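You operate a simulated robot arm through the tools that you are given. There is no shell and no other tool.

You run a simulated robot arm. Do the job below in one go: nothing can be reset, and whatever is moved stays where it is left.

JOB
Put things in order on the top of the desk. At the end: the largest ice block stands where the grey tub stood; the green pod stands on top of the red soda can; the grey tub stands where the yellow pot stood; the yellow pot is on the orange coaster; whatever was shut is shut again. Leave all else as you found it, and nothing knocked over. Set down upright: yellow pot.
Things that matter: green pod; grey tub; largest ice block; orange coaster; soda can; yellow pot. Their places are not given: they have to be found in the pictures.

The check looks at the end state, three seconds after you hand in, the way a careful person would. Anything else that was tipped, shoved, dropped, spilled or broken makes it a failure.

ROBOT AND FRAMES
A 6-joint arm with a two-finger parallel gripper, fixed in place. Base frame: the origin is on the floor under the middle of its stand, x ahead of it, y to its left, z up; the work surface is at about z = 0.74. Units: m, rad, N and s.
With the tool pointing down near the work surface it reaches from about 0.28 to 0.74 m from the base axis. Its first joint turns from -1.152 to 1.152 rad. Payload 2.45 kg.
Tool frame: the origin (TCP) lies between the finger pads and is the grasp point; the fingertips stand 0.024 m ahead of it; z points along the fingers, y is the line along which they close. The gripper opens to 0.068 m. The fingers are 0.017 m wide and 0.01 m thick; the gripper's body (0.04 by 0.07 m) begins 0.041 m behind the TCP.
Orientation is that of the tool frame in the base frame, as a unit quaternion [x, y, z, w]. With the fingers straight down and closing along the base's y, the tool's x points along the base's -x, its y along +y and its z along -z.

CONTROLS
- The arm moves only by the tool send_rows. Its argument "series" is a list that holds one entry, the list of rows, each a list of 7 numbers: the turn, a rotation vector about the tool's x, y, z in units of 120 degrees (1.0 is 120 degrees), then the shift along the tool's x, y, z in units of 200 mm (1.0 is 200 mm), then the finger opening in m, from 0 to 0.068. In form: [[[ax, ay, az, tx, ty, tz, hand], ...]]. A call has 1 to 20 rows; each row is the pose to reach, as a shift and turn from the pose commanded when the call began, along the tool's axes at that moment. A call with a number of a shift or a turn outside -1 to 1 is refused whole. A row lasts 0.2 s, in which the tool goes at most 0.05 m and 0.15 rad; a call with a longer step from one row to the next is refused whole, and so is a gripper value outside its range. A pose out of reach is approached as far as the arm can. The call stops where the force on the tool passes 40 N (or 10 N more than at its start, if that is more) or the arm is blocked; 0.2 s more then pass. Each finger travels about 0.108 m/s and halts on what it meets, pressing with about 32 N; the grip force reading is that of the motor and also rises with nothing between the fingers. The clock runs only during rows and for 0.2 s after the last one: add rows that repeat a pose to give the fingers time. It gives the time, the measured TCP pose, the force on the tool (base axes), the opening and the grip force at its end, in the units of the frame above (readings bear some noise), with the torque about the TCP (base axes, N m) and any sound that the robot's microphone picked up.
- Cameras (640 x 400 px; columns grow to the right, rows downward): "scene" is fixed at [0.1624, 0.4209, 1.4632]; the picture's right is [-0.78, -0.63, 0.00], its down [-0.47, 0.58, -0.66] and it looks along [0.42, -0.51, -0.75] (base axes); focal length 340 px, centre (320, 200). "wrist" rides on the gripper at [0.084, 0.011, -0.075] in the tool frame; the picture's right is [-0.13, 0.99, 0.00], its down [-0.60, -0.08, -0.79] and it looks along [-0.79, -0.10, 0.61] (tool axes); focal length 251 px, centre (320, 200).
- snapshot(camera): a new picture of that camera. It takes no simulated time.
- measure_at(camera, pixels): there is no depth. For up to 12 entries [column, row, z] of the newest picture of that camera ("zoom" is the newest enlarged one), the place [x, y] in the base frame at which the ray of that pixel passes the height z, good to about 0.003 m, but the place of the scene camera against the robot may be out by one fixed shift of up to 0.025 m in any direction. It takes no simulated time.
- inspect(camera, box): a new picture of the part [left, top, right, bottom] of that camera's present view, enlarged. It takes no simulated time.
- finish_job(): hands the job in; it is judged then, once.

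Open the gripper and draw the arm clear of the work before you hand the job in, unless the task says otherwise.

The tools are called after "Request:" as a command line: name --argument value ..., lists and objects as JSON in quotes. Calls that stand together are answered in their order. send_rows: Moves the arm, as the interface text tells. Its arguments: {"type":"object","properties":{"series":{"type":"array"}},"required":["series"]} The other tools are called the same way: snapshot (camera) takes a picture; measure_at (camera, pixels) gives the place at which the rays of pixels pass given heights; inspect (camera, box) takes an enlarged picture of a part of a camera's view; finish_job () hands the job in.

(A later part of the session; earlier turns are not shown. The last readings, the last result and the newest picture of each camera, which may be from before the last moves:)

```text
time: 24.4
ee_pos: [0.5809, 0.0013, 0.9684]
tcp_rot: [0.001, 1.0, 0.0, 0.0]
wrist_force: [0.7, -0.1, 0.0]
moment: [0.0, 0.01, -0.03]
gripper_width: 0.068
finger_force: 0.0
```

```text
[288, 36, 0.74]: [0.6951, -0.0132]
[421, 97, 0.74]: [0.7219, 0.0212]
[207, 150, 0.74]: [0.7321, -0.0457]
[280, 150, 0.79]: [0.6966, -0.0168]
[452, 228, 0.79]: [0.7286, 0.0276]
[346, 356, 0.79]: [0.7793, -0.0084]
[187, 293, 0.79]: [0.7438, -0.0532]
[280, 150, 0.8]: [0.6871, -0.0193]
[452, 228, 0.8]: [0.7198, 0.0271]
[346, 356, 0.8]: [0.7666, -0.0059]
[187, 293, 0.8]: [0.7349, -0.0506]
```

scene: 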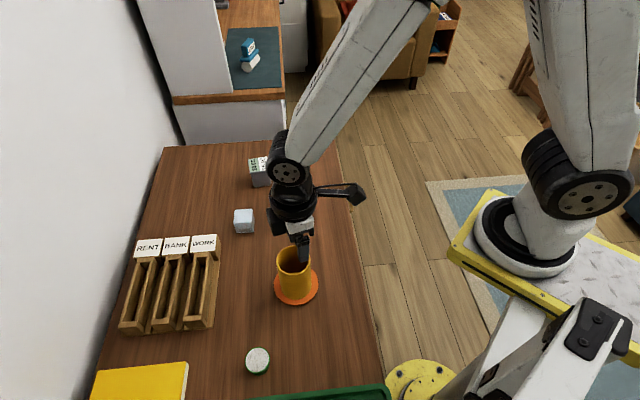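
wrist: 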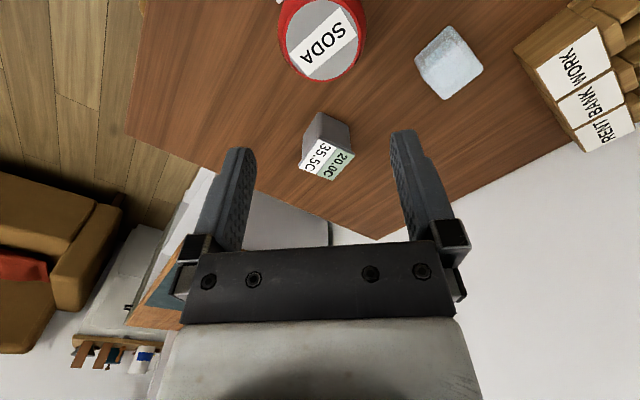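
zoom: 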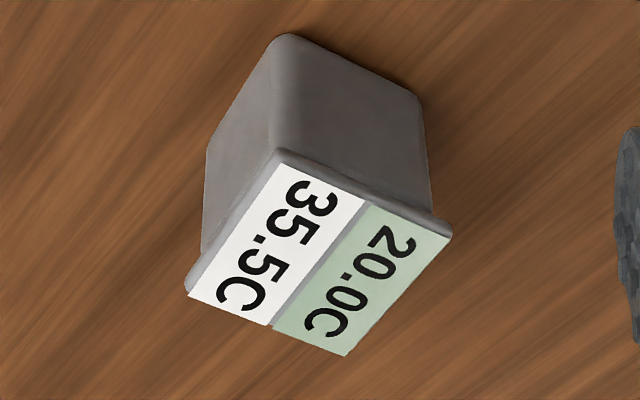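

The lid is ~0.057 m square, top at z≈0.80, centre ≈(0.727,-0.012), edges along 55°/−35°. I move above it with yaw −35° at z = 0.90, hand fully open, for a closer check.

Request:
send_rows --series '[[[0, 0, 0.04, -0.1, -0.009, 0.05, 0.068], [0, 0, 0.085, -0.21, -0.019, 0.1, 0.068], [0, 0, 0.13, -0.32, -0.03, 0.15, 0.068], [0, 0, 0.175, -0.43, -0.04, 0.2, 0.068], [0, 0, 0.22, -0.54, -0.05, 0.25, 0.068], [0, 0, 0.26, -0.64, -0.06, 0.3, 0.068], [0, 0, 0.2917, -0.73, -0.0675, 0.342, 0.068]]]'

Request:
snapshot --camera "wrist"

Request:
snapshot --camera "scene"

```text
time: 26.0
ee_pos: [0.7258, -0.0123, 0.8997]
tcp_rot: [0.301, 0.954, 0.0, 0.001]
wrist_force: [-0.2, 0.0, 0.0]
moment: [-0.02, -0.02, 0.01]
gripper_width: 0.0679
finger_force: 0.1
```

```text
taken
```

wrist: 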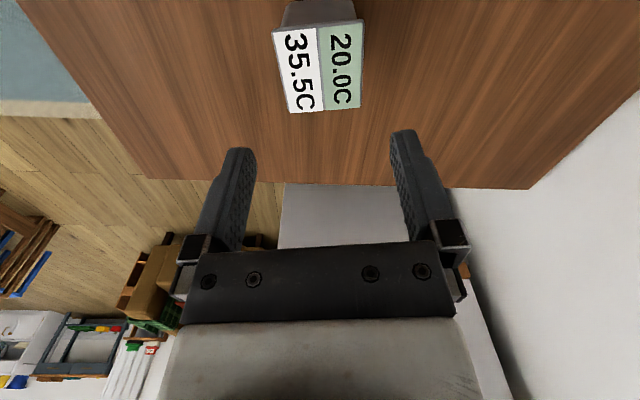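

```text
taken
```

scene: 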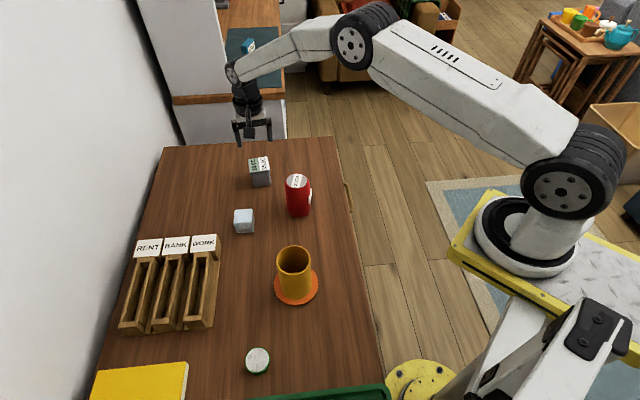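

The lid is now close at (319,65). I enlarge it and measure its corners again.

Request:
inspect --camera "wrist" --box '[240, 0, 400, 120]'

```text
3.33 times, centred on (320, 60) of wrist
```

zoom: 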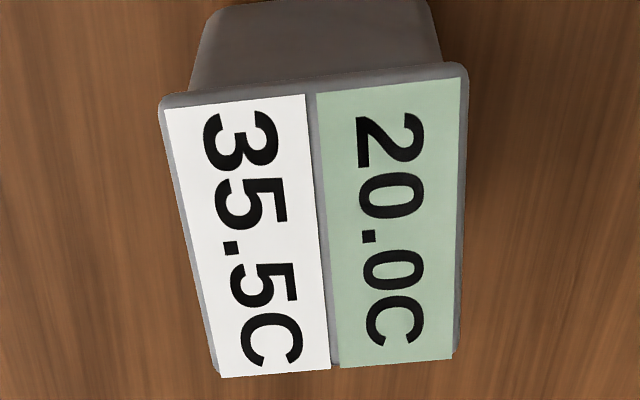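

I measure the four lid corners (160,95), (467,66), (456,356), (215,376) at z = 0.80 and 0.795.

Request:
measure_at --camera "zoom" --pixels '[[160, 97, 0.8], [467, 68, 0.8], [456, 356, 0.8], [215, 376, 0.8], [160, 97, 0.795], [467, 68, 0.795], [456, 356, 0.795], [215, 376, 0.795], [165, 230, 0.8], [463, 210, 0.8], [313, 85, 0.8], [335, 368, 0.8]]'

```text
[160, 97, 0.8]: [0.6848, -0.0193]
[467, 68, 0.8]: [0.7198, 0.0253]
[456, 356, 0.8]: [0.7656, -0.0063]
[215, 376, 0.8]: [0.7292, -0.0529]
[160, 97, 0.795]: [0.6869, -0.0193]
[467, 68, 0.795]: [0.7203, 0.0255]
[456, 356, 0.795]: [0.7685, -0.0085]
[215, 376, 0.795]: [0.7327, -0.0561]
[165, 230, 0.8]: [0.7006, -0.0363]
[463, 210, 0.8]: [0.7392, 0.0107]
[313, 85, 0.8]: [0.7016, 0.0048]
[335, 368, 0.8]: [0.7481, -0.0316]
```

Lid centre ≈(0.7255,-0.0138), edges along ~53°, so yaw −37°. I lower to where the fingertips are just above the lid (TCP 0.831) and check alignment.

Request:
send_rows --series '[[[0, 0, 0.008, 0, -0.004, 0.08, 0.068], [0, 0, 0.0167, 0, -0.007, 0.18, 0.068], [0, 0, 0.0167, 0, -0.007, 0.28, 0.068], [0, 0, 0.0167, 0, -0.007, 0.345, 0.068]]]'

Request:
snapshot --camera "wrist"

Request:
inspect --camera "scene" --box '[210, 90, 310, 200]'

```text
time: 27.0
ee_pos: [0.7274, -0.0137, 0.8308]
tcp_rot: [0.317, 0.948, 0.0, -0.001]
wrist_force: [-0.9, 0.6, -0.4]
moment: [0.02, -0.01, 0.0]
gripper_width: 0.0679
finger_force: 0.1
```

```text
taken
```

wrist: 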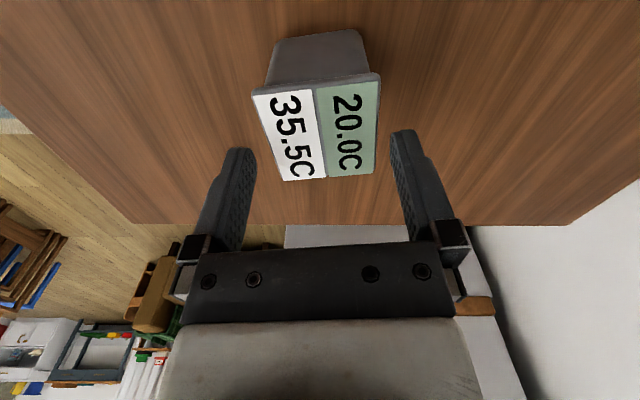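

```text
3.64 times, centred on (260, 145) of scene
```

zoom: 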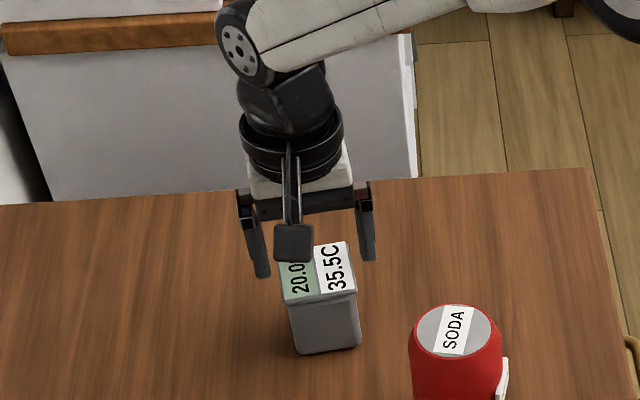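

The lid centre (320.8,139) coincides with the projected TCP (320,138) and the edges are parallel to the fingers. I descend to TCP z ≈ 0.795 and close.

Request:
send_rows --series '[[[0, 0, 0, 0, 0, 0.06, 0.068], [0, 0, 0, 0, 0, 0.12, 0.068], [0, 0, 0, 0, 0, 0.16, 0.068], [0, 0, 0, 0, 0, 0.18, 0.068]]]'

Request:
snapshot --camera "wrist"

Request:
inspect --camera "scene" --box '[210, 90, 310, 200]'

```text
time: 28.0
ee_pos: [0.7247, -0.0139, 0.7943]
tcp_rot: [0.317, 0.948, 0.0, 0.0]
wrist_force: [0.9, -0.3, -0.8]
moment: [0.01, -0.02, -0.02]
gripper_width: 0.068
finger_force: 0.0
```

```text
taken
```

wrist: 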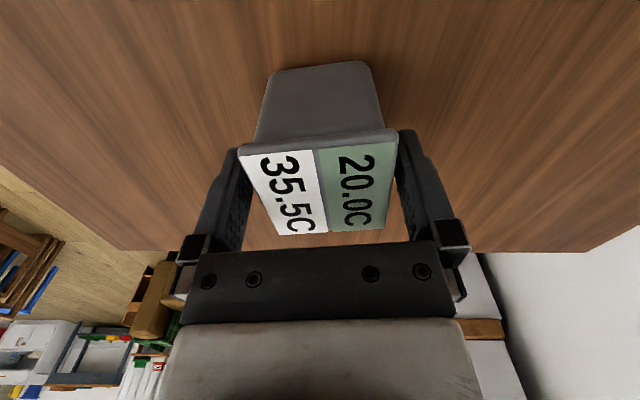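

```text
3.64 times, centred on (260, 145) of scene
```

zoom: 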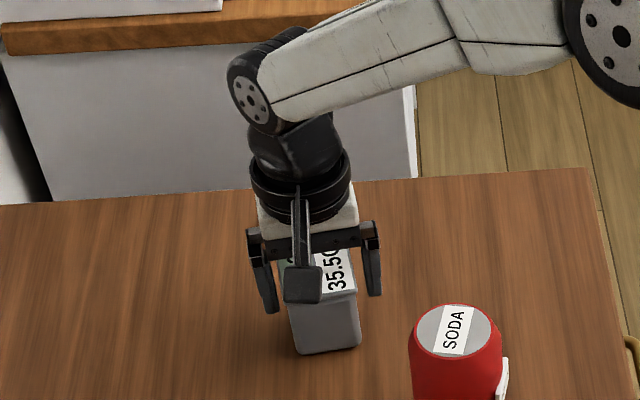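

The fingers straddle the lid evenly. I close on it.

Request:
send_rows --series '[[[0, 0, 0, 0, 0, 0, 0.06], [0, 0, 0, 0, 0, 0, 0.055], [0, 0, 0, 0, 0, 0, 0.045], [0, 0, 0, 0, 0, 0, 0.04], [0, 0, 0, 0, 0, 0, 0.04]]]'

Request:
snapshot --camera "wrist"

```text
time: 29.2
ee_pos: [0.7254, -0.0143, 0.794]
tcp_rot: [0.317, 0.948, -0.001, 0.0]
wrist_force: [-0.8, -0.2, -0.7]
moment: [0.0, -0.03, 0.02]
gripper_width: 0.0556
finger_force: 31.7
```

```text
taken
```

wrist: 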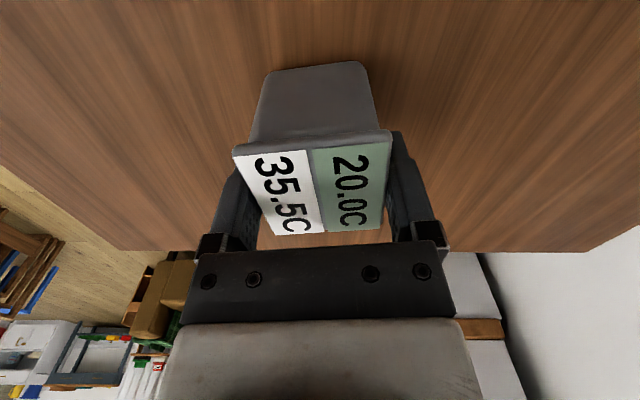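

Gripped at width 0.0556 with 31.7 N; the tub's original place is ≈(0.7255,-0.014). I lift gently.

Request:
send_rows --series '[[[0, 0, 0, 0, 0, -0.03, 0.04], [0, 0, 0, 0, 0, -0.08, 0.04], [0, 0, 0, 0, 0, -0.15, 0.04], [0, 0, 0, 0, 0, -0.23, 0.04], [0, 0, 0, 0, 0, -0.3, 0.04]]]'

Request:
snapshot --camera "wrist"

Request:
inspect --camera "scene" --box '[210, 80, 350, 200]'

```text
time: 30.4
ee_pos: [0.7248, -0.0135, 0.8553]
tcp_rot: [0.317, 0.948, 0.0, 0.0]
wrist_force: [-0.4, -0.6, -0.4]
moment: [0.0, 0.0, -0.01]
gripper_width: 0.0552
finger_force: 31.9
```

```text
taken
```

wrist: 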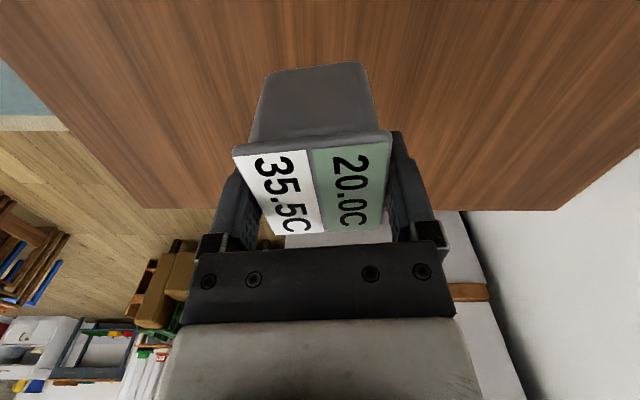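

```text
3.33 times, centred on (280, 140) of scene
```

zoom: 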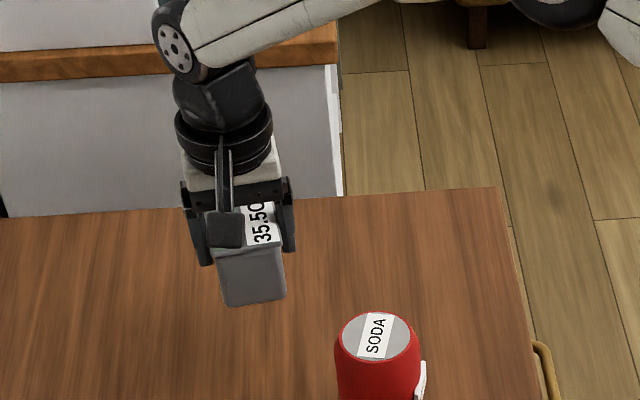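

The tub hangs level from its lid. Before going over I double-check the pot's original place using the first scene picture's base centre (308.6,152) and the known scene shift.

Request:
snapshot --camera "scene"

Request:
measure_at --camera "scene" --pixels '[[308.6, 152, 0.74], [308, 121, 0.845], [261.5, 180.5, 0.74]]'

```text
taken
```

scene: 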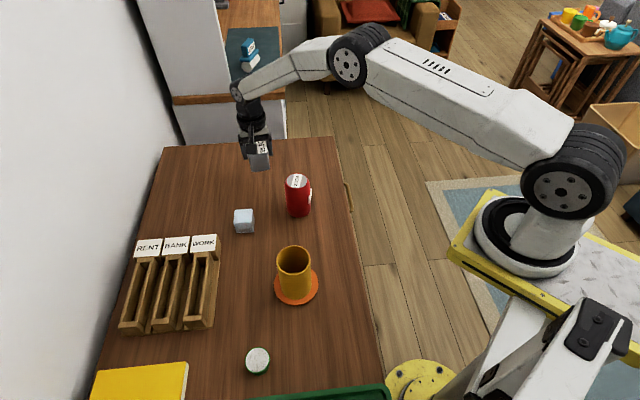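

```text
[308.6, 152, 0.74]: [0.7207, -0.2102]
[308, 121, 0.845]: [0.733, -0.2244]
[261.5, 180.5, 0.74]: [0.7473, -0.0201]
```

The estimates agree within several mm on the pot's place ≈(0.700,-0.196). I carry the tub there, keeping it level at the present height.

Request:
send_rows --series '[[[0, 0, 0, -0.03, -0.055, -0.03, 0.04], [0, 0, 0, -0.09, -0.16, -0.06, 0.04], [0, 0, 0, -0.16, -0.285, -0.06, 0.04], [0, 0, 0, -0.23, -0.41, -0.06, 0.04], [0, 0, 0, -0.3, -0.535, -0.06, 0.04], [0, 0, 0, -0.37, -0.66, -0.06, 0.04], [0, 0, 0, -0.42, -0.75, -0.06, 0.04], [0, 0, 0, -0.45, -0.803, -0.06, 0.04]]]'

Request:
snapshot --camera "wrist"

Request:
inspect --camera "scene" --box '[230, 80, 370, 200]'

```text
time: 32.2
ee_pos: [0.702, -0.1949, 0.8664]
tcp_rot: [0.317, 0.948, 0.0, 0.0]
wrist_force: [0.3, 0.0, -0.6]
moment: [-0.01, 0.0, 0.01]
gripper_width: 0.0552
finger_force: 32.3
```

```text
taken
```

wrist: 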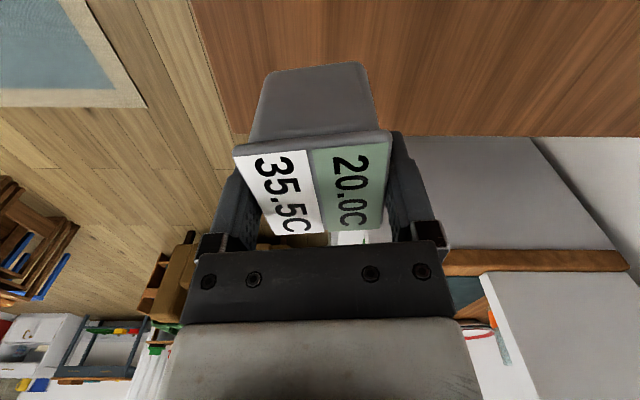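

```text
3.33 times, centred on (300, 140) of scene
```

zoom: 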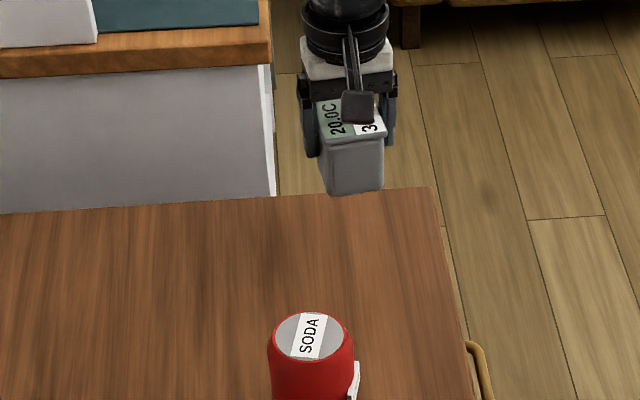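

The tub is over the old pot place at bottom height ≈0.81. I lower it to about 1 cm above the desk and check its place in the scene picture.

Request:
send_rows --series '[[[0, 0, 0, 0, 0, 0.06, 0.04], [0, 0, 0, 0, 0, 0.14, 0.04], [0, 0, 0, 0, 0, 0.22, 0.04], [0, 0, 0, 0, 0, 0.28, 0.04], [0, 0, 0, 0, 0, 0.315, 0.04]]]'

Request:
inspect --camera "scene" --box '[280, 100, 340, 170]'

Request:
snapshot --camera "wrist"

```text
time: 33.4
ee_pos: [0.7006, -0.1956, 0.8038]
tcp_rot: [0.317, 0.948, 0.0, 0.0]
wrist_force: [0.2, -0.1, -1.4]
moment: [-0.01, 0.0, 0.0]
gripper_width: 0.0553
finger_force: 32.3
```

```text
5.71 times, centred on (310, 135) of scene
```

zoom: 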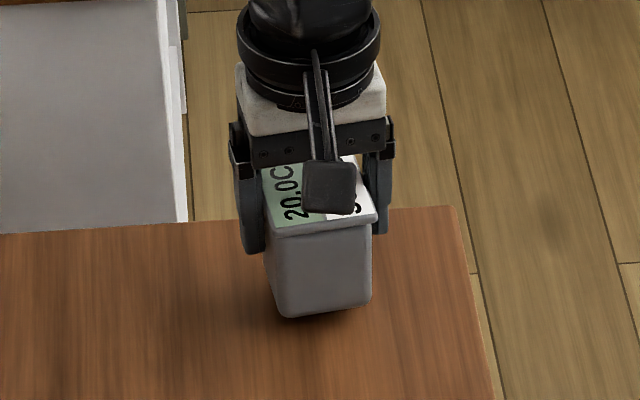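

```text
taken
```

wrist: 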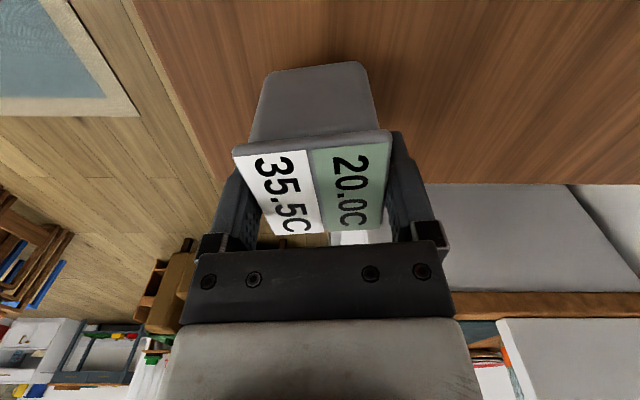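

I measure in this same enlarged view the lid centre (317,193) at z≈0.808 and the pot's old base/rim centres (312,297 at 0.74; 308,136 at 0.845) to compare places directly.

Request:
measure_at --camera "zoom" --pixels '[[317, 193, 0.808], [312, 297, 0.74], [308, 136, 0.845], [272, 238, 0.808], [378, 215, 0.808], [312, 339, 0.74], [241, 138, 0.845], [374, 136, 0.845], [308, 97, 0.845], [310, 177, 0.845], [290, 318, 0.75], [372, 300, 0.75]]'

```text
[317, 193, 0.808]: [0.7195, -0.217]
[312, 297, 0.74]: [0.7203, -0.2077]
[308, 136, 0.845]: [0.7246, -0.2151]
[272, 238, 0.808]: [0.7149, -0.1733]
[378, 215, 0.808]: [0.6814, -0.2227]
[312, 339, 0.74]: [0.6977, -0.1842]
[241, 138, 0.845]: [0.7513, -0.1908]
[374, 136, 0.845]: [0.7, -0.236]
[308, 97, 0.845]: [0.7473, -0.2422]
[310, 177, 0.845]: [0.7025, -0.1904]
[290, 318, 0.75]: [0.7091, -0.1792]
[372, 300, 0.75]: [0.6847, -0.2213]
```

Both ways of reckoning put the pot's old centre near (0.700,-0.194), within a couple of mm of where the tub hangs. I nudge 2 mm and lower to contact in small steps.

Request:
send_rows --series '[[[0, 0, 0, 0.008, 0.006, 0.015, 0.04], [0, 0, 0, 0.008, 0.006, 0.03, 0.04], [0, 0, 0, 0.008, 0.006, 0.04, 0.04], [0, 0, 0, 0.008, 0.006, 0.046, 0.04], [0, 0, 0, 0.008, 0.006, 0.05, 0.04]]]'

```text
time: 34.6
ee_pos: [0.6989, -0.1939, 0.7948]
tcp_rot: [0.318, 0.948, -0.001, 0.0]
wrist_force: [-0.6, 1.3, 1.3]
moment: [0.01, 0.13, 0.0]
gripper_width: 0.0554
finger_force: 31.8
```

Force is only about +1 N, so contact is just beginning; I go down another 1–1.5 mm.

Request:
send_rows --series '[[[0, 0, 0, 0, 0, 0.004, 0.04], [0, 0, 0, 0, 0, 0.007, 0.04]]]'

```text
time: 35.2
ee_pos: [0.6989, -0.194, 0.7944]
tcp_rot: [0.318, 0.948, 0.0, 0.001]
wrist_force: [-3.8, 1.0, 11.8]
moment: [0.19, 0.46, 0.01]
gripper_width: 0.0553
finger_force: 31.5
```

The tub bears on the desk (12 N). I ease 0.6 mm up and open the fingers.

Request:
send_rows --series '[[[0, 0, 0, 0, 0, -0.003, 0.04], [0, 0, 0, 0, 0, -0.003, 0.056], [0, 0, 0, 0, 0, -0.003, 0.062], [0, 0, 0, 0, 0, -0.003, 0.068], [0, 0, 0, 0, 0, -0.003, 0.068]]]'

Request:
snapshot --camera "wrist"

```text
time: 36.4
ee_pos: [0.6992, -0.1934, 0.794]
tcp_rot: [0.317, 0.949, -0.001, 0.0]
wrist_force: [0.2, -0.1, 0.4]
moment: [0.02, -0.01, -0.01]
gripper_width: 0.0677
finger_force: 0.2
```

```text
taken
```

wrist: 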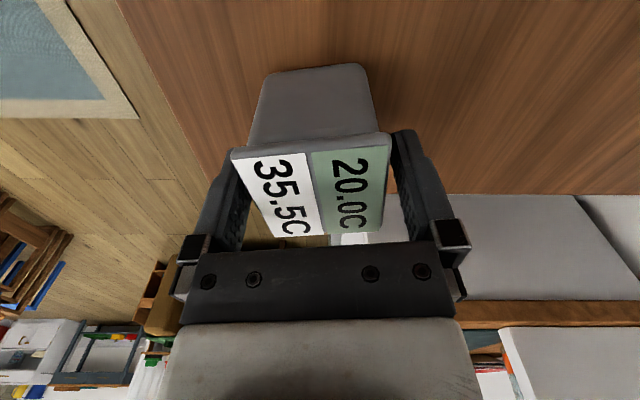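

The tub is released; the lid sits a little toward the left finger but free. I rise straight up slowly at first.

Request:
send_rows --series '[[[0, 0, 0, 0, 0, -0.04, 0.068], [0, 0, 0, 0, 0, -0.1, 0.068], [0, 0, 0, 0, 0, -0.18, 0.068], [0, 0, 0, 0, 0, -0.3, 0.068], [0, 0, 0, 0, 0, -0.45, 0.068], [0, 0, 0, 0, 0, -0.6, 0.068], [0, 0, 0, 0, 0, -0.75, 0.068]]]'

Request:
snapshot --camera "scene"

Request:
inspect --camera "scene" --box '[280, 100, 340, 170]'

Request:
snapshot --camera "wrist"

```text
time: 38.0
ee_pos: [0.7, -0.1929, 0.9427]
tcp_rot: [0.317, 0.948, 0.0, 0.0]
wrist_force: [0.1, -0.7, 0.5]
moment: [-0.06, 0.03, 0.03]
gripper_width: 0.0681
finger_force: 0.0
```

```text
taken
```

scene: 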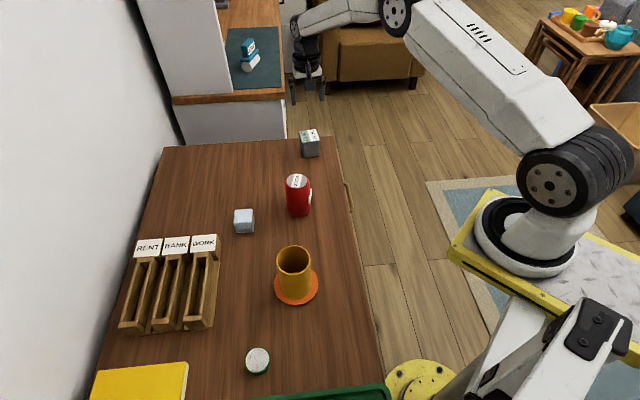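

```text
5.71 times, centred on (310, 135) of scene
```

zoom: 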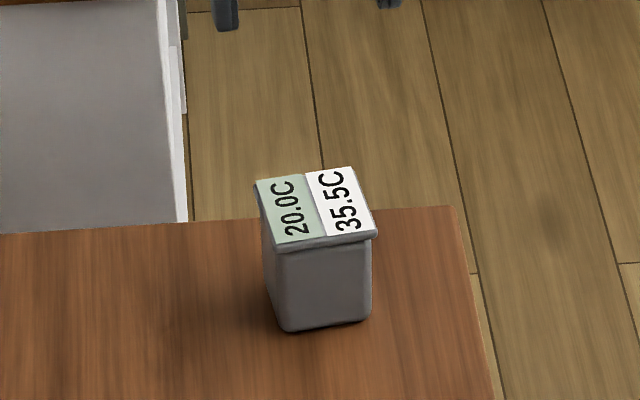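

```text
taken
```

wrist: 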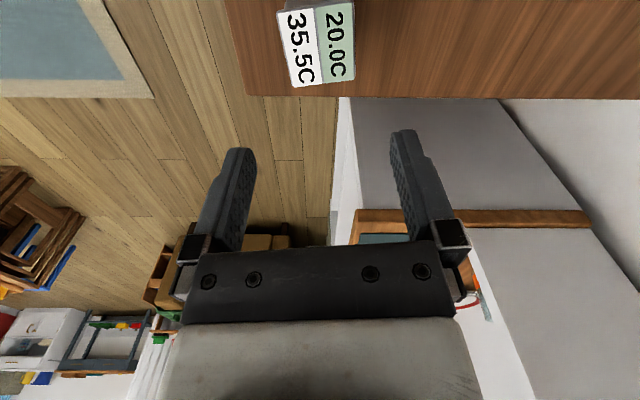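

The tub stands upright at the pot's old spot (base centre in this zoom ~(320,298) against the pot's (312,297), i.e. ~4 mm). Now I go to look at the ice block, staying high over the can.

Request:
send_rows --series '[[[0, 0, -0.03, 0.06, 0.02, -0.1, 0.068], [0, 0, -0.06, 0.16, 0.04, -0.15, 0.068], [0, 0, -0.1, 0.28, 0.07, -0.18, 0.068], [0, 0, -0.14, 0.4, 0.1, -0.2, 0.068], [0, 0, -0.18, 0.52, 0.13, -0.2, 0.068], [0, 0, -0.22, 0.65, 0.17, -0.2, 0.068], [0, 0, -0.258, 0.778, 0.202, -0.2, 0.068]]]'

```text
time: 39.6
ee_pos: [0.5982, -0.0698, 0.9823]
tcp_rot: [0.05, 0.999, 0.0, 0.0]
wrist_force: [-0.4, -0.3, -0.3]
moment: [0.0, 0.01, -0.02]
gripper_width: 0.0678
finger_force: 0.0
```

I continue to about (0.50, 0.06, 0.97), yaw 25°, and look at the ice block.

Request:
send_rows --series '[[[0, 0, -0.035, 0.06, 0.06, 0, 0.068], [0, 0, -0.07, 0.14, 0.15, 0, 0.068], [0, 0, -0.11, 0.23, 0.25, 0, 0.068], [0, 0, -0.15, 0.32, 0.35, 0.02, 0.068], [0, 0, -0.19, 0.41, 0.45, 0.04, 0.068], [0, 0, -0.225, 0.49, 0.53, 0.05, 0.068], [0, 0, -0.256, 0.552, 0.598, 0.06, 0.068]]]'

Request:
snapshot --camera "wrist"

Request:
snapshot --camera "scene"

```text
time: 41.2
ee_pos: [0.5034, 0.0631, 0.9722]
tcp_rot: [-0.214, 0.977, 0.0, -0.001]
wrist_force: [-0.7, 0.4, 0.2]
moment: [0.0, -0.01, 0.01]
gripper_width: 0.068
finger_force: 0.2
```

```text
taken
```

wrist: 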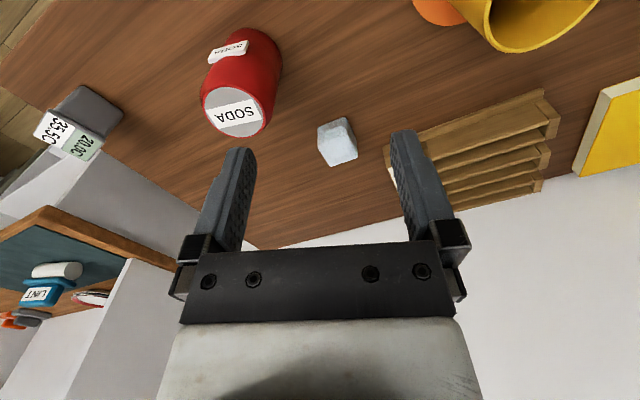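

```text
taken
```

scene: 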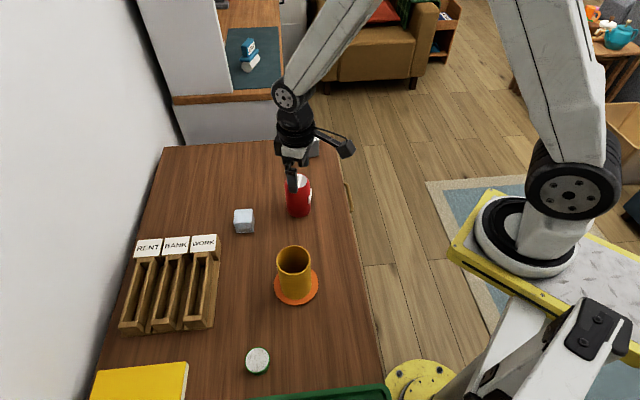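

The ice block is at (337,141) in the wrist picture. I enlarge it.

Request:
inspect --camera "wrist" --box '[297, 100, 377, 180]'

Request:
inspect --camera "scene" --box '[215, 195, 275, 245]'

```text
5.00 times, centred on (337, 140) of wrist
```

zoom: 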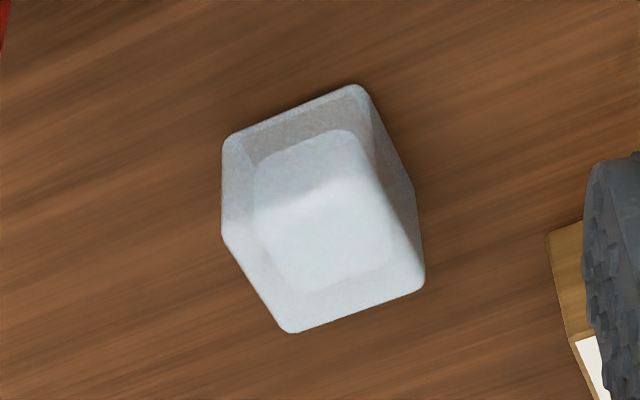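

```text
8.00 times, centred on (245, 220) of scene
```

zoom: 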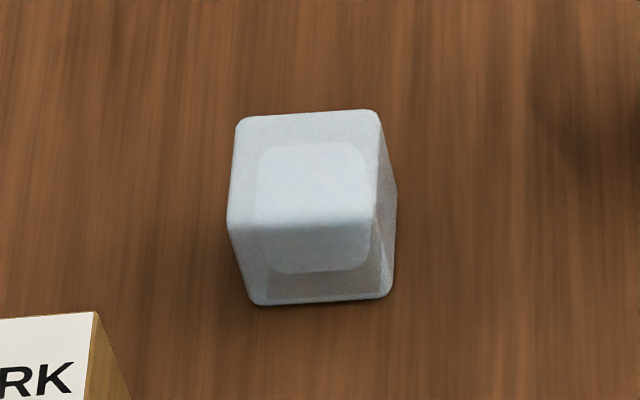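

There is just one ice block in this view, a translucent cube of ~0.04–0.045 m. Before moving it I look at the left part of the desk for any larger ice block.

Request:
send_rows --series '[[[0, 0, -0.04, 0.05, 0.08, -0.05, 0.068], [0, 0, -0.08, 0.1, 0.17, -0.1, 0.068], [0, 0, -0.12, 0.15, 0.26, -0.14, 0.068], [0, 0, -0.165, 0.21, 0.36, -0.18, 0.068], [0, 0, -0.21, 0.27, 0.46, -0.22, 0.068], [0, 0, -0.25, 0.32, 0.56, -0.26, 0.068], [0, 0, -0.294, 0.377, 0.652, -0.29, 0.068]]]'

Request:
snapshot --camera "wrist"

Request:
inspect --camera "wrist" --box '[320, 60, 640, 260]'

```text
time: 42.8
ee_pos: [0.3786, 0.147, 1.03]
tcp_rot: [-0.501, 0.866, 0.0, 0.0]
wrist_force: [-0.5, -0.5, -0.6]
moment: [0.01, -0.01, -0.03]
gripper_width: 0.0683
finger_force: 0.1
```

```text
taken
```

wrist: 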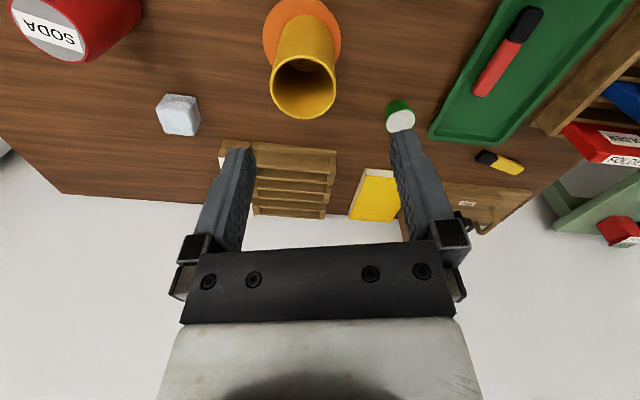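

```text
2.00 times, centred on (480, 160) of wrist
```

zoom: 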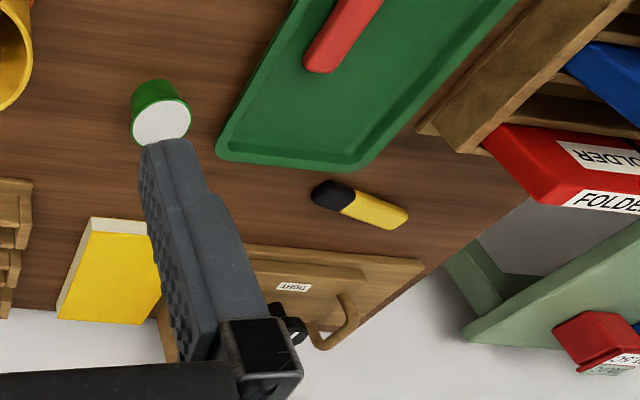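

A wooden box with a label "TIGHT" and a curved handle stands at (480,205). I yaw further left and come nearer to see what it is.

Request:
send_rows --series '[[[0, 0, -0.035, 0.02, 0.03, 0.02, 0.068], [0, 0, -0.07, 0.02, 0.1, 0.04, 0.068], [0, 0, -0.1, 0.0, 0.16, 0.06, 0.068], [0, 0, -0.13, -0.05, 0.22, 0.08, 0.068], [0, 0, -0.16, -0.1, 0.28, 0.1, 0.068], [0, 0, -0.19, -0.15, 0.34, 0.12, 0.068], [0, 0, -0.22, -0.2, 0.4, 0.14, 0.068]]]'

Request:
snapshot --camera "wrist"

Request:
inspect --camera "wrist" --box '[250, 60, 450, 240]'

```text
time: 44.4
ee_pos: [0.332, 0.2239, 1.0016]
tcp_rot: [-0.684, 0.729, 0.0, -0.001]
wrist_force: [-0.7, -0.7, 0.0]
moment: [0.02, 0.0, -0.01]
gripper_width: 0.068
finger_force: 0.0
```

```text
taken
```

wrist: 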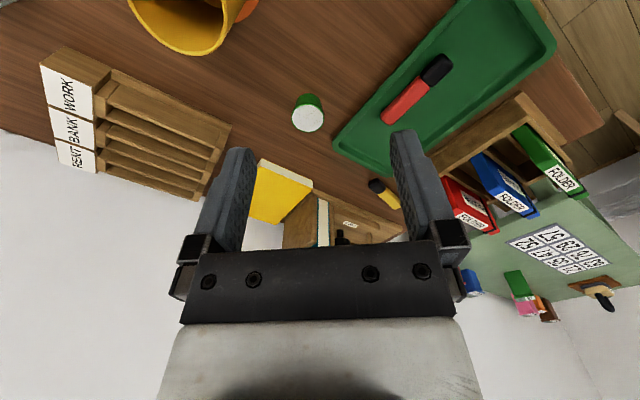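

```text
2.22 times, centred on (350, 150) of wrist
```

zoom: 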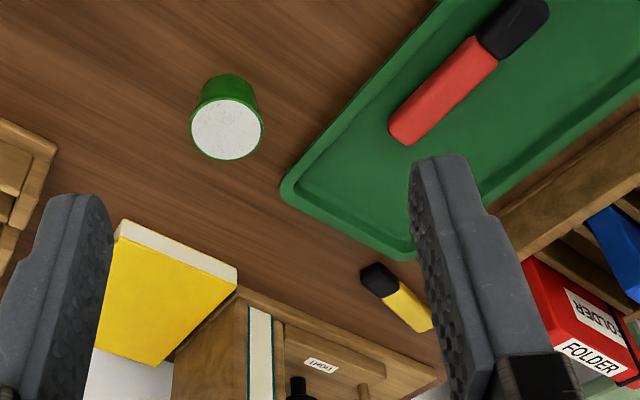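

It is a small panel/box (a label like "LIGHT"), and there is no other ice block. While here, I measure the pod (308,113) in a close-up.

Request:
inspect --camera "wrist" --box '[278, 83, 338, 143]'

```text
6.67 times, centred on (308, 113) of wrist
```

zoom: 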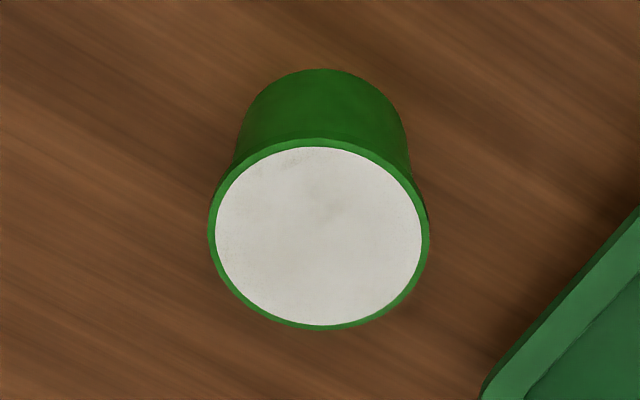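

I measure the pod rim (left 208,232; right 430,240; top 318,138; bottom 325,330) and its base's near edge (322,69).

Request:
measure_at --camera "zoom" --pixels '[[322, 69, 0.74], [318, 138, 0.775], [208, 232, 0.775], [430, 240, 0.775], [325, 330, 0.775], [318, 138, 0.785], [208, 232, 0.785], [430, 240, 0.785], [325, 330, 0.785], [240, 125, 0.74], [406, 120, 0.74]]'

```text
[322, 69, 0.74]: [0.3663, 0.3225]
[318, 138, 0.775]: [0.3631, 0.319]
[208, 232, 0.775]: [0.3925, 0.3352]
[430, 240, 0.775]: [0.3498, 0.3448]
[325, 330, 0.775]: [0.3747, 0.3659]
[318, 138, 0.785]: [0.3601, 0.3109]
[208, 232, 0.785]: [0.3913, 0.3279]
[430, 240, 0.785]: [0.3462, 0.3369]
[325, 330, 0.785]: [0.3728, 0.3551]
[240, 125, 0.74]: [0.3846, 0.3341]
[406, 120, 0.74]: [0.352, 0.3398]
```

Pod rim: diameter ≈0.046, centre ≈(0.370,0.338), top z≈0.78. Now back to the ice block, first call of two.

Request:
send_rows --series '[[[0, 0, 0.04, 0.03, -0.08, 0, 0.068], [0, 0, 0.085, 0.07, -0.18, 0, 0.068], [0, 0, 0.13, 0.11, -0.29, 0.0, 0.068], [0, 0, 0.175, 0.15, -0.4, 0.02, 0.068], [0, 0, 0.22, 0.18, -0.5, 0.04, 0.068], [0, 0, 0.26, 0.213, -0.585, 0.05, 0.068]]]'

```text
time: 45.8
ee_pos: [0.4445, 0.1737, 0.992]
tcp_rot: [-0.462, 0.887, 0.0, 0.0]
wrist_force: [-0.2, 0.0, -0.1]
moment: [-0.04, -0.01, -0.01]
gripper_width: 0.068
finger_force: 0.1
```

Second call: to about (0.55, 0.10, 0.93), yaw 20°, to look at the ice block closely.

Request:
send_rows --series '[[[0, 0, 0.045, 0, -0.1, 0.02, 0.068], [0, 0, 0.095, 0, -0.21, 0.07, 0.068], [0, 0, 0.145, 0, -0.32, 0.13, 0.068], [0, 0, 0.195, 0, -0.43, 0.19, 0.068], [0, 0, 0.245, 0, -0.54, 0.25, 0.068], [0, 0, 0.2917, 0, -0.643, 0.31, 0.068]]]'

Request:
snapshot --camera "wrist"

```text
time: 47.2
ee_pos: [0.5504, 0.1011, 0.9281]
tcp_rot: [-0.173, 0.985, 0.0, 0.001]
wrist_force: [0.2, 0.6, 1.0]
moment: [0.0, 0.0, 0.03]
gripper_width: 0.068
finger_force: 0.1
```

```text
taken
```

wrist: 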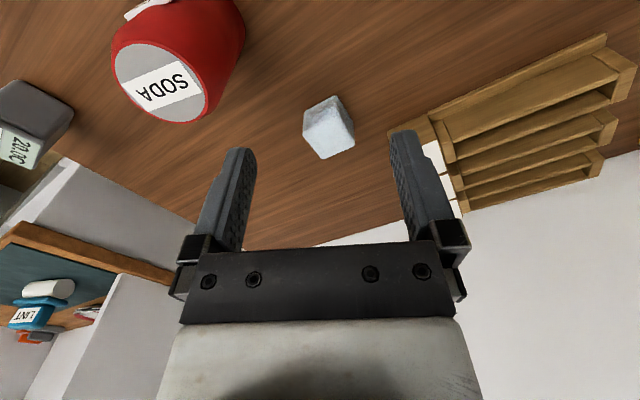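

The ice block is at (328,127). I enlarge it to measure its corners.

Request:
inspect --camera "wrist" --box '[288, 87, 368, 167]'

```text
5.00 times, centred on (328, 127) of wrist
```

zoom: 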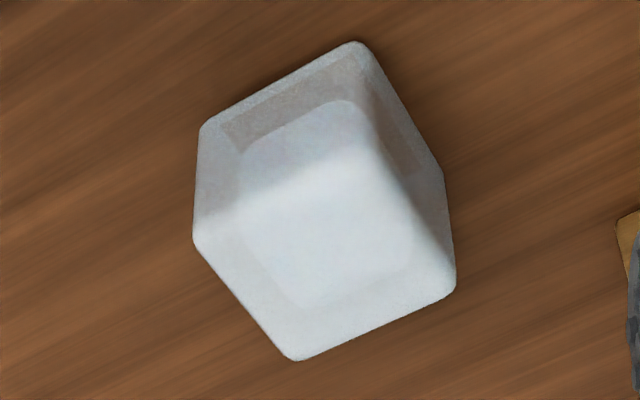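

I measure the cube's base corners (200,128), (360,42), (443,175) and top corners (193,238), (372,150), (456,288), (293,361).

Request:
measure_at --camera "zoom" --pixels '[[200, 128, 0.74], [360, 42, 0.74], [443, 175, 0.74], [193, 238, 0.78], [372, 150, 0.78], [456, 288, 0.78], [293, 361, 0.78], [193, 238, 0.785], [372, 150, 0.785], [456, 288, 0.785], [293, 361, 0.785]]'

```text
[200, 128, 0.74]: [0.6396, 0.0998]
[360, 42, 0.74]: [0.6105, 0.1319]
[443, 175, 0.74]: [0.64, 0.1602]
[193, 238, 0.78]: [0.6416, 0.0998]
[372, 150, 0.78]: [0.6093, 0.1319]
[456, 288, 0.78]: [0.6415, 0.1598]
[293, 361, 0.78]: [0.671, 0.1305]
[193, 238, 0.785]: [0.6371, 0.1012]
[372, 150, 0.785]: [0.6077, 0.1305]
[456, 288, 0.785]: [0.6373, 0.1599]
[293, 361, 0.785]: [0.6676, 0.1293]
```

Ice block: centre ≈(0.640,0.130), side ≈0.043, edges at ~44.5°. I check how near the sorter is (its near corner ~(390,135), (450,210)) before choosing the finger direction.

Request:
measure_at --camera "wrist" --pixels '[[389, 134, 0.74], [389, 134, 0.78], [433, 113, 0.74], [448, 175, 0.78], [605, 35, 0.74], [180, 120, 0.86], [205, 118, 0.86], [112, 60, 0.86], [160, 80, 0.86]]'

Request:
inspect --camera "wrist" --box '[370, 80, 510, 220]'

```text
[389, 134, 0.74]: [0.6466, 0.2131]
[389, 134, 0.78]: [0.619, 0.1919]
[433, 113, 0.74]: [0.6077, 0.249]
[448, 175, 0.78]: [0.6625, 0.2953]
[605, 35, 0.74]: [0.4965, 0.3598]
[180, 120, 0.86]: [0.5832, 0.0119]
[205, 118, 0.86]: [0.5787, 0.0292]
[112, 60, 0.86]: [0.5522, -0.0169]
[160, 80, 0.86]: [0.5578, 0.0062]
```

```text
2.86 times, centred on (440, 150) of wrist
```

zoom: 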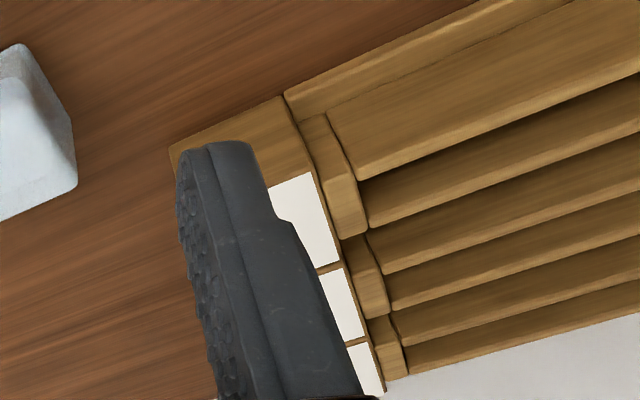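

The sorter face is ~8 cm from the ice block's centre, so there is room. I go above the block with yaw −45.5° (camera kept away from the can) at z = 0.88, hand 0.06.

Request:
send_rows --series '[[[0, 0, 0.068, -0.058, -0.002, 0.0, 0.06], [0, 0, 0.136, -0.117, -0.004, 0.02, 0.06], [0, 0, 0.204, -0.176, -0.006, 0.05, 0.06], [0, 0, 0.272, -0.235, -0.008, 0.09, 0.06], [0, 0, 0.34, -0.293, -0.01, 0.13, 0.06], [0, 0, 0.408, -0.352, -0.012, 0.17, 0.06], [0, 0, 0.476, -0.411, -0.014, 0.21, 0.06], [0, 0, 0.546, -0.47, -0.0165, 0.24, 0.06]]]'

Request:
snapshot --camera "wrist"

Request:
snapshot --camera "scene"

```text
time: 49.0
ee_pos: [0.6408, 0.1301, 0.8814]
tcp_rot: [0.387, 0.922, 0.0, 0.0]
wrist_force: [-0.2, 0.0, 0.5]
moment: [0.01, 0.06, 0.0]
gripper_width: 0.0598
finger_force: 0.1
```

```text
taken
```

wrist: 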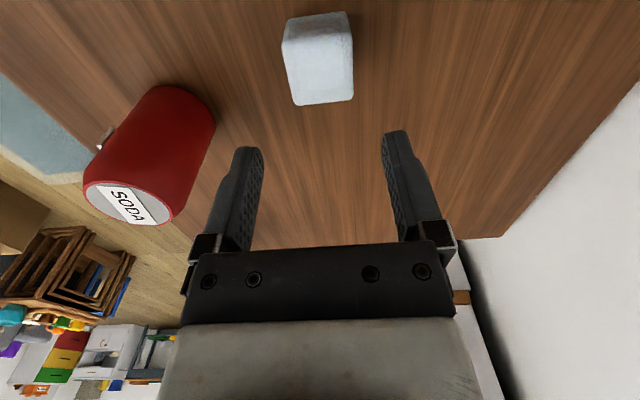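

```text
taken
```

scene: 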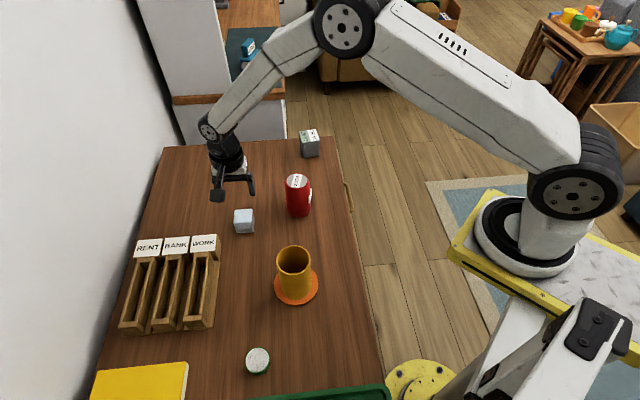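

I enlarge the ice block here (319,58) to check its alignment with the fingers; the TCP projects to about (320,74) at its top height.

Request:
inspect --camera "wrist" --box '[260, 0, 380, 120]'

```text
3.33 times, centred on (320, 60) of wrist
```

zoom: 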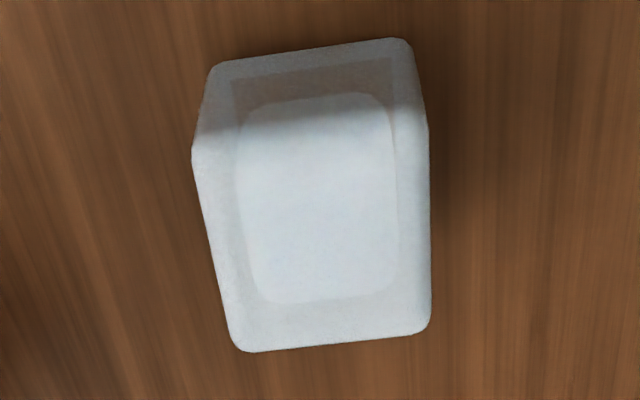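

The top-face centre (321.3,73.8) matches the TCP's projection; yaw is good too. I descend to TCP z ≈ 0.770 (tips ~6 mm above the desk).

Request:
send_rows --series '[[[0, 0, 0, 0, 0, 0.1, 0.06], [0, 0, 0, 0, 0, 0.22, 0.06], [0, 0, 0, 0, 0, 0.34, 0.06], [0, 0, 0, 0, 0, 0.44, 0.06], [0, 0, 0, 0, 0, 0.51, 0.06], [0, 0, 0, 0, 0, 0.55, 0.06]]]'

Request:
snapshot --camera "wrist"

Request:
inspect --camera "scene" --box '[190, 160, 290, 250]'

```text
time: 50.4
ee_pos: [0.6404, 0.1298, 0.7703]
tcp_rot: [0.386, 0.923, 0.0, 0.0]
wrist_force: [-0.1, -0.3, 0.2]
moment: [0.01, 0.02, -0.01]
gripper_width: 0.0602
finger_force: 0.0
```

```text
taken
```

wrist: 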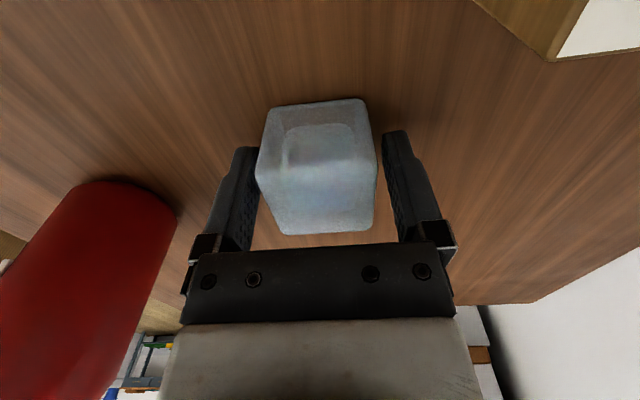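

```text
4.44 times, centred on (240, 205) of scene
```

zoom: 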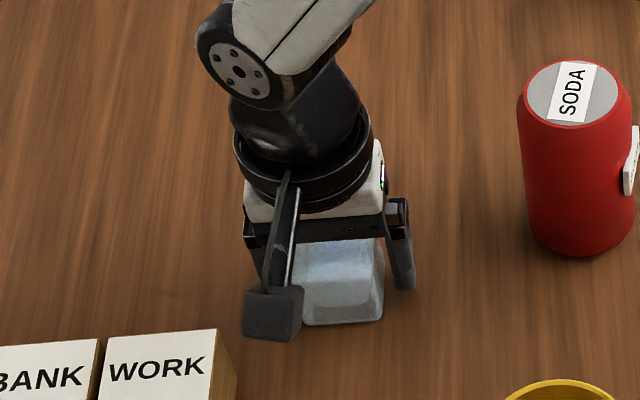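

The cube sits between the fingers. I close on it.

Request:
send_rows --series '[[[0, 0, 0, 0, 0, 0, 0.05], [0, 0, 0, 0, 0, 0, 0.044], [0, 0, 0, 0, 0, 0, 0.035], [0, 0, 0, 0, 0, 0, 0.03], [0, 0, 0, 0, 0, 0, 0.03]]]'

Request:
snapshot --camera "wrist"

```text
time: 51.6
ee_pos: [0.6396, 0.1312, 0.7708]
tcp_rot: [0.386, 0.923, 0.0, 0.0]
wrist_force: [0.1, -0.2, 0.6]
moment: [0.01, 0.02, -0.01]
gripper_width: 0.0453
finger_force: 32.0
```

```text
taken
```

wrist: 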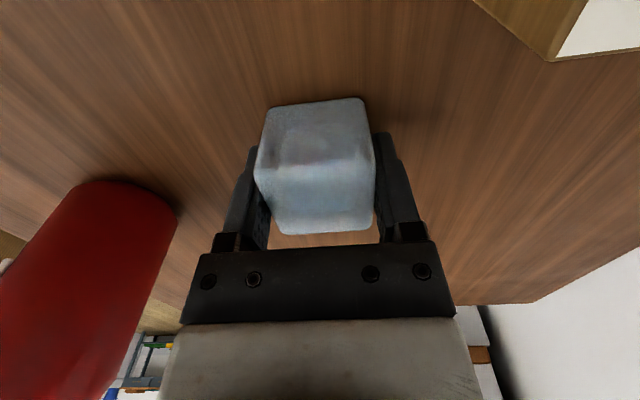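

Gripped at 0.0453 with 32 N. Ice may be slippery, so I lift slowly and watch whether it follows.

Request:
send_rows --series '[[[0, 0, 0, 0, 0, -0.02, 0.03], [0, 0, 0, 0, 0, -0.05, 0.03], [0, 0, 0, 0, 0, -0.09, 0.03], [0, 0, 0, 0, 0, -0.13, 0.03], [0, 0, 0, 0, 0, -0.17, 0.03]]]'

Request:
snapshot --camera "wrist"

Request:
inspect --camera "scene" --box '[190, 160, 290, 250]'

```text
time: 52.8
ee_pos: [0.6397, 0.1299, 0.806]
tcp_rot: [0.386, 0.922, 0.0, 0.0]
wrist_force: [-0.3, -0.5, -1.4]
moment: [0.0, 0.01, 0.03]
gripper_width: 0.0455
finger_force: 32.7
```

```text
taken
```

wrist: 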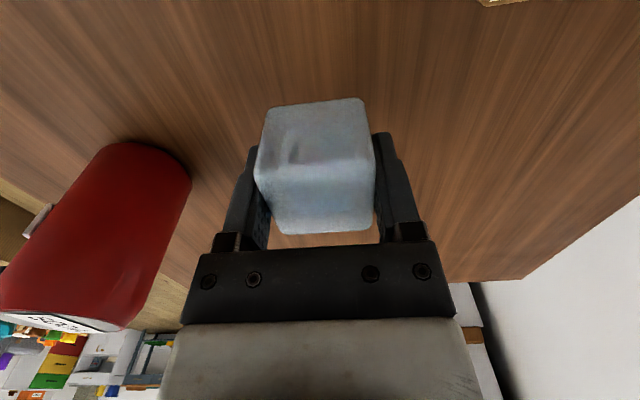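

```text
4.44 times, centred on (240, 205) of scene
```

zoom: 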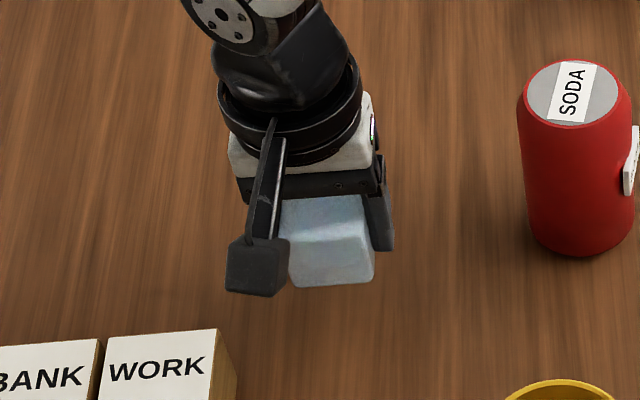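

The ice block follows without slipping. I carry it to the tub's old place (0.7255,-0.014), bottom ~6 cm above the desk.

Request:
send_rows --series '[[[0, 0, 0, -0.04, -0.01, -0.05, 0.03], [0, 0, 0, -0.11, -0.027, -0.1, 0.03], [0, 0, 0, -0.21, -0.051, -0.13, 0.03], [0, 0, 0, -0.32, -0.078, -0.13, 0.03], [0, 0, 0, -0.43, -0.105, -0.13, 0.03], [0, 0, 0, -0.54, -0.132, -0.13, 0.03], [0, 0, 0, -0.65, -0.159, -0.13, 0.03], [0, 0, 0, -0.75, -0.183, -0.13, 0.03], [0, 0, 0, -0.814, -0.199, -0.13, 0.03]]]'

Request:
snapshot --camera "wrist"

Request:
snapshot --camera "scene"

```text
time: 54.8
ee_pos: [0.7264, -0.0149, 0.8312]
tcp_rot: [0.386, 0.923, 0.001, 0.0]
wrist_force: [0.4, -0.5, -0.7]
moment: [-0.01, -0.02, 0.03]
gripper_width: 0.0454
finger_force: 31.6
```

```text
taken
```

wrist: 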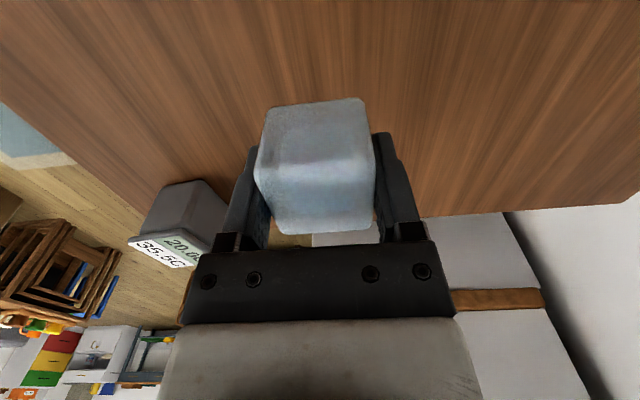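

```text
taken
```

scene: 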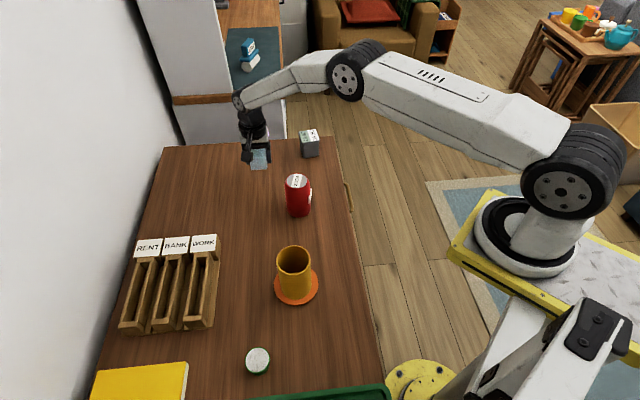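

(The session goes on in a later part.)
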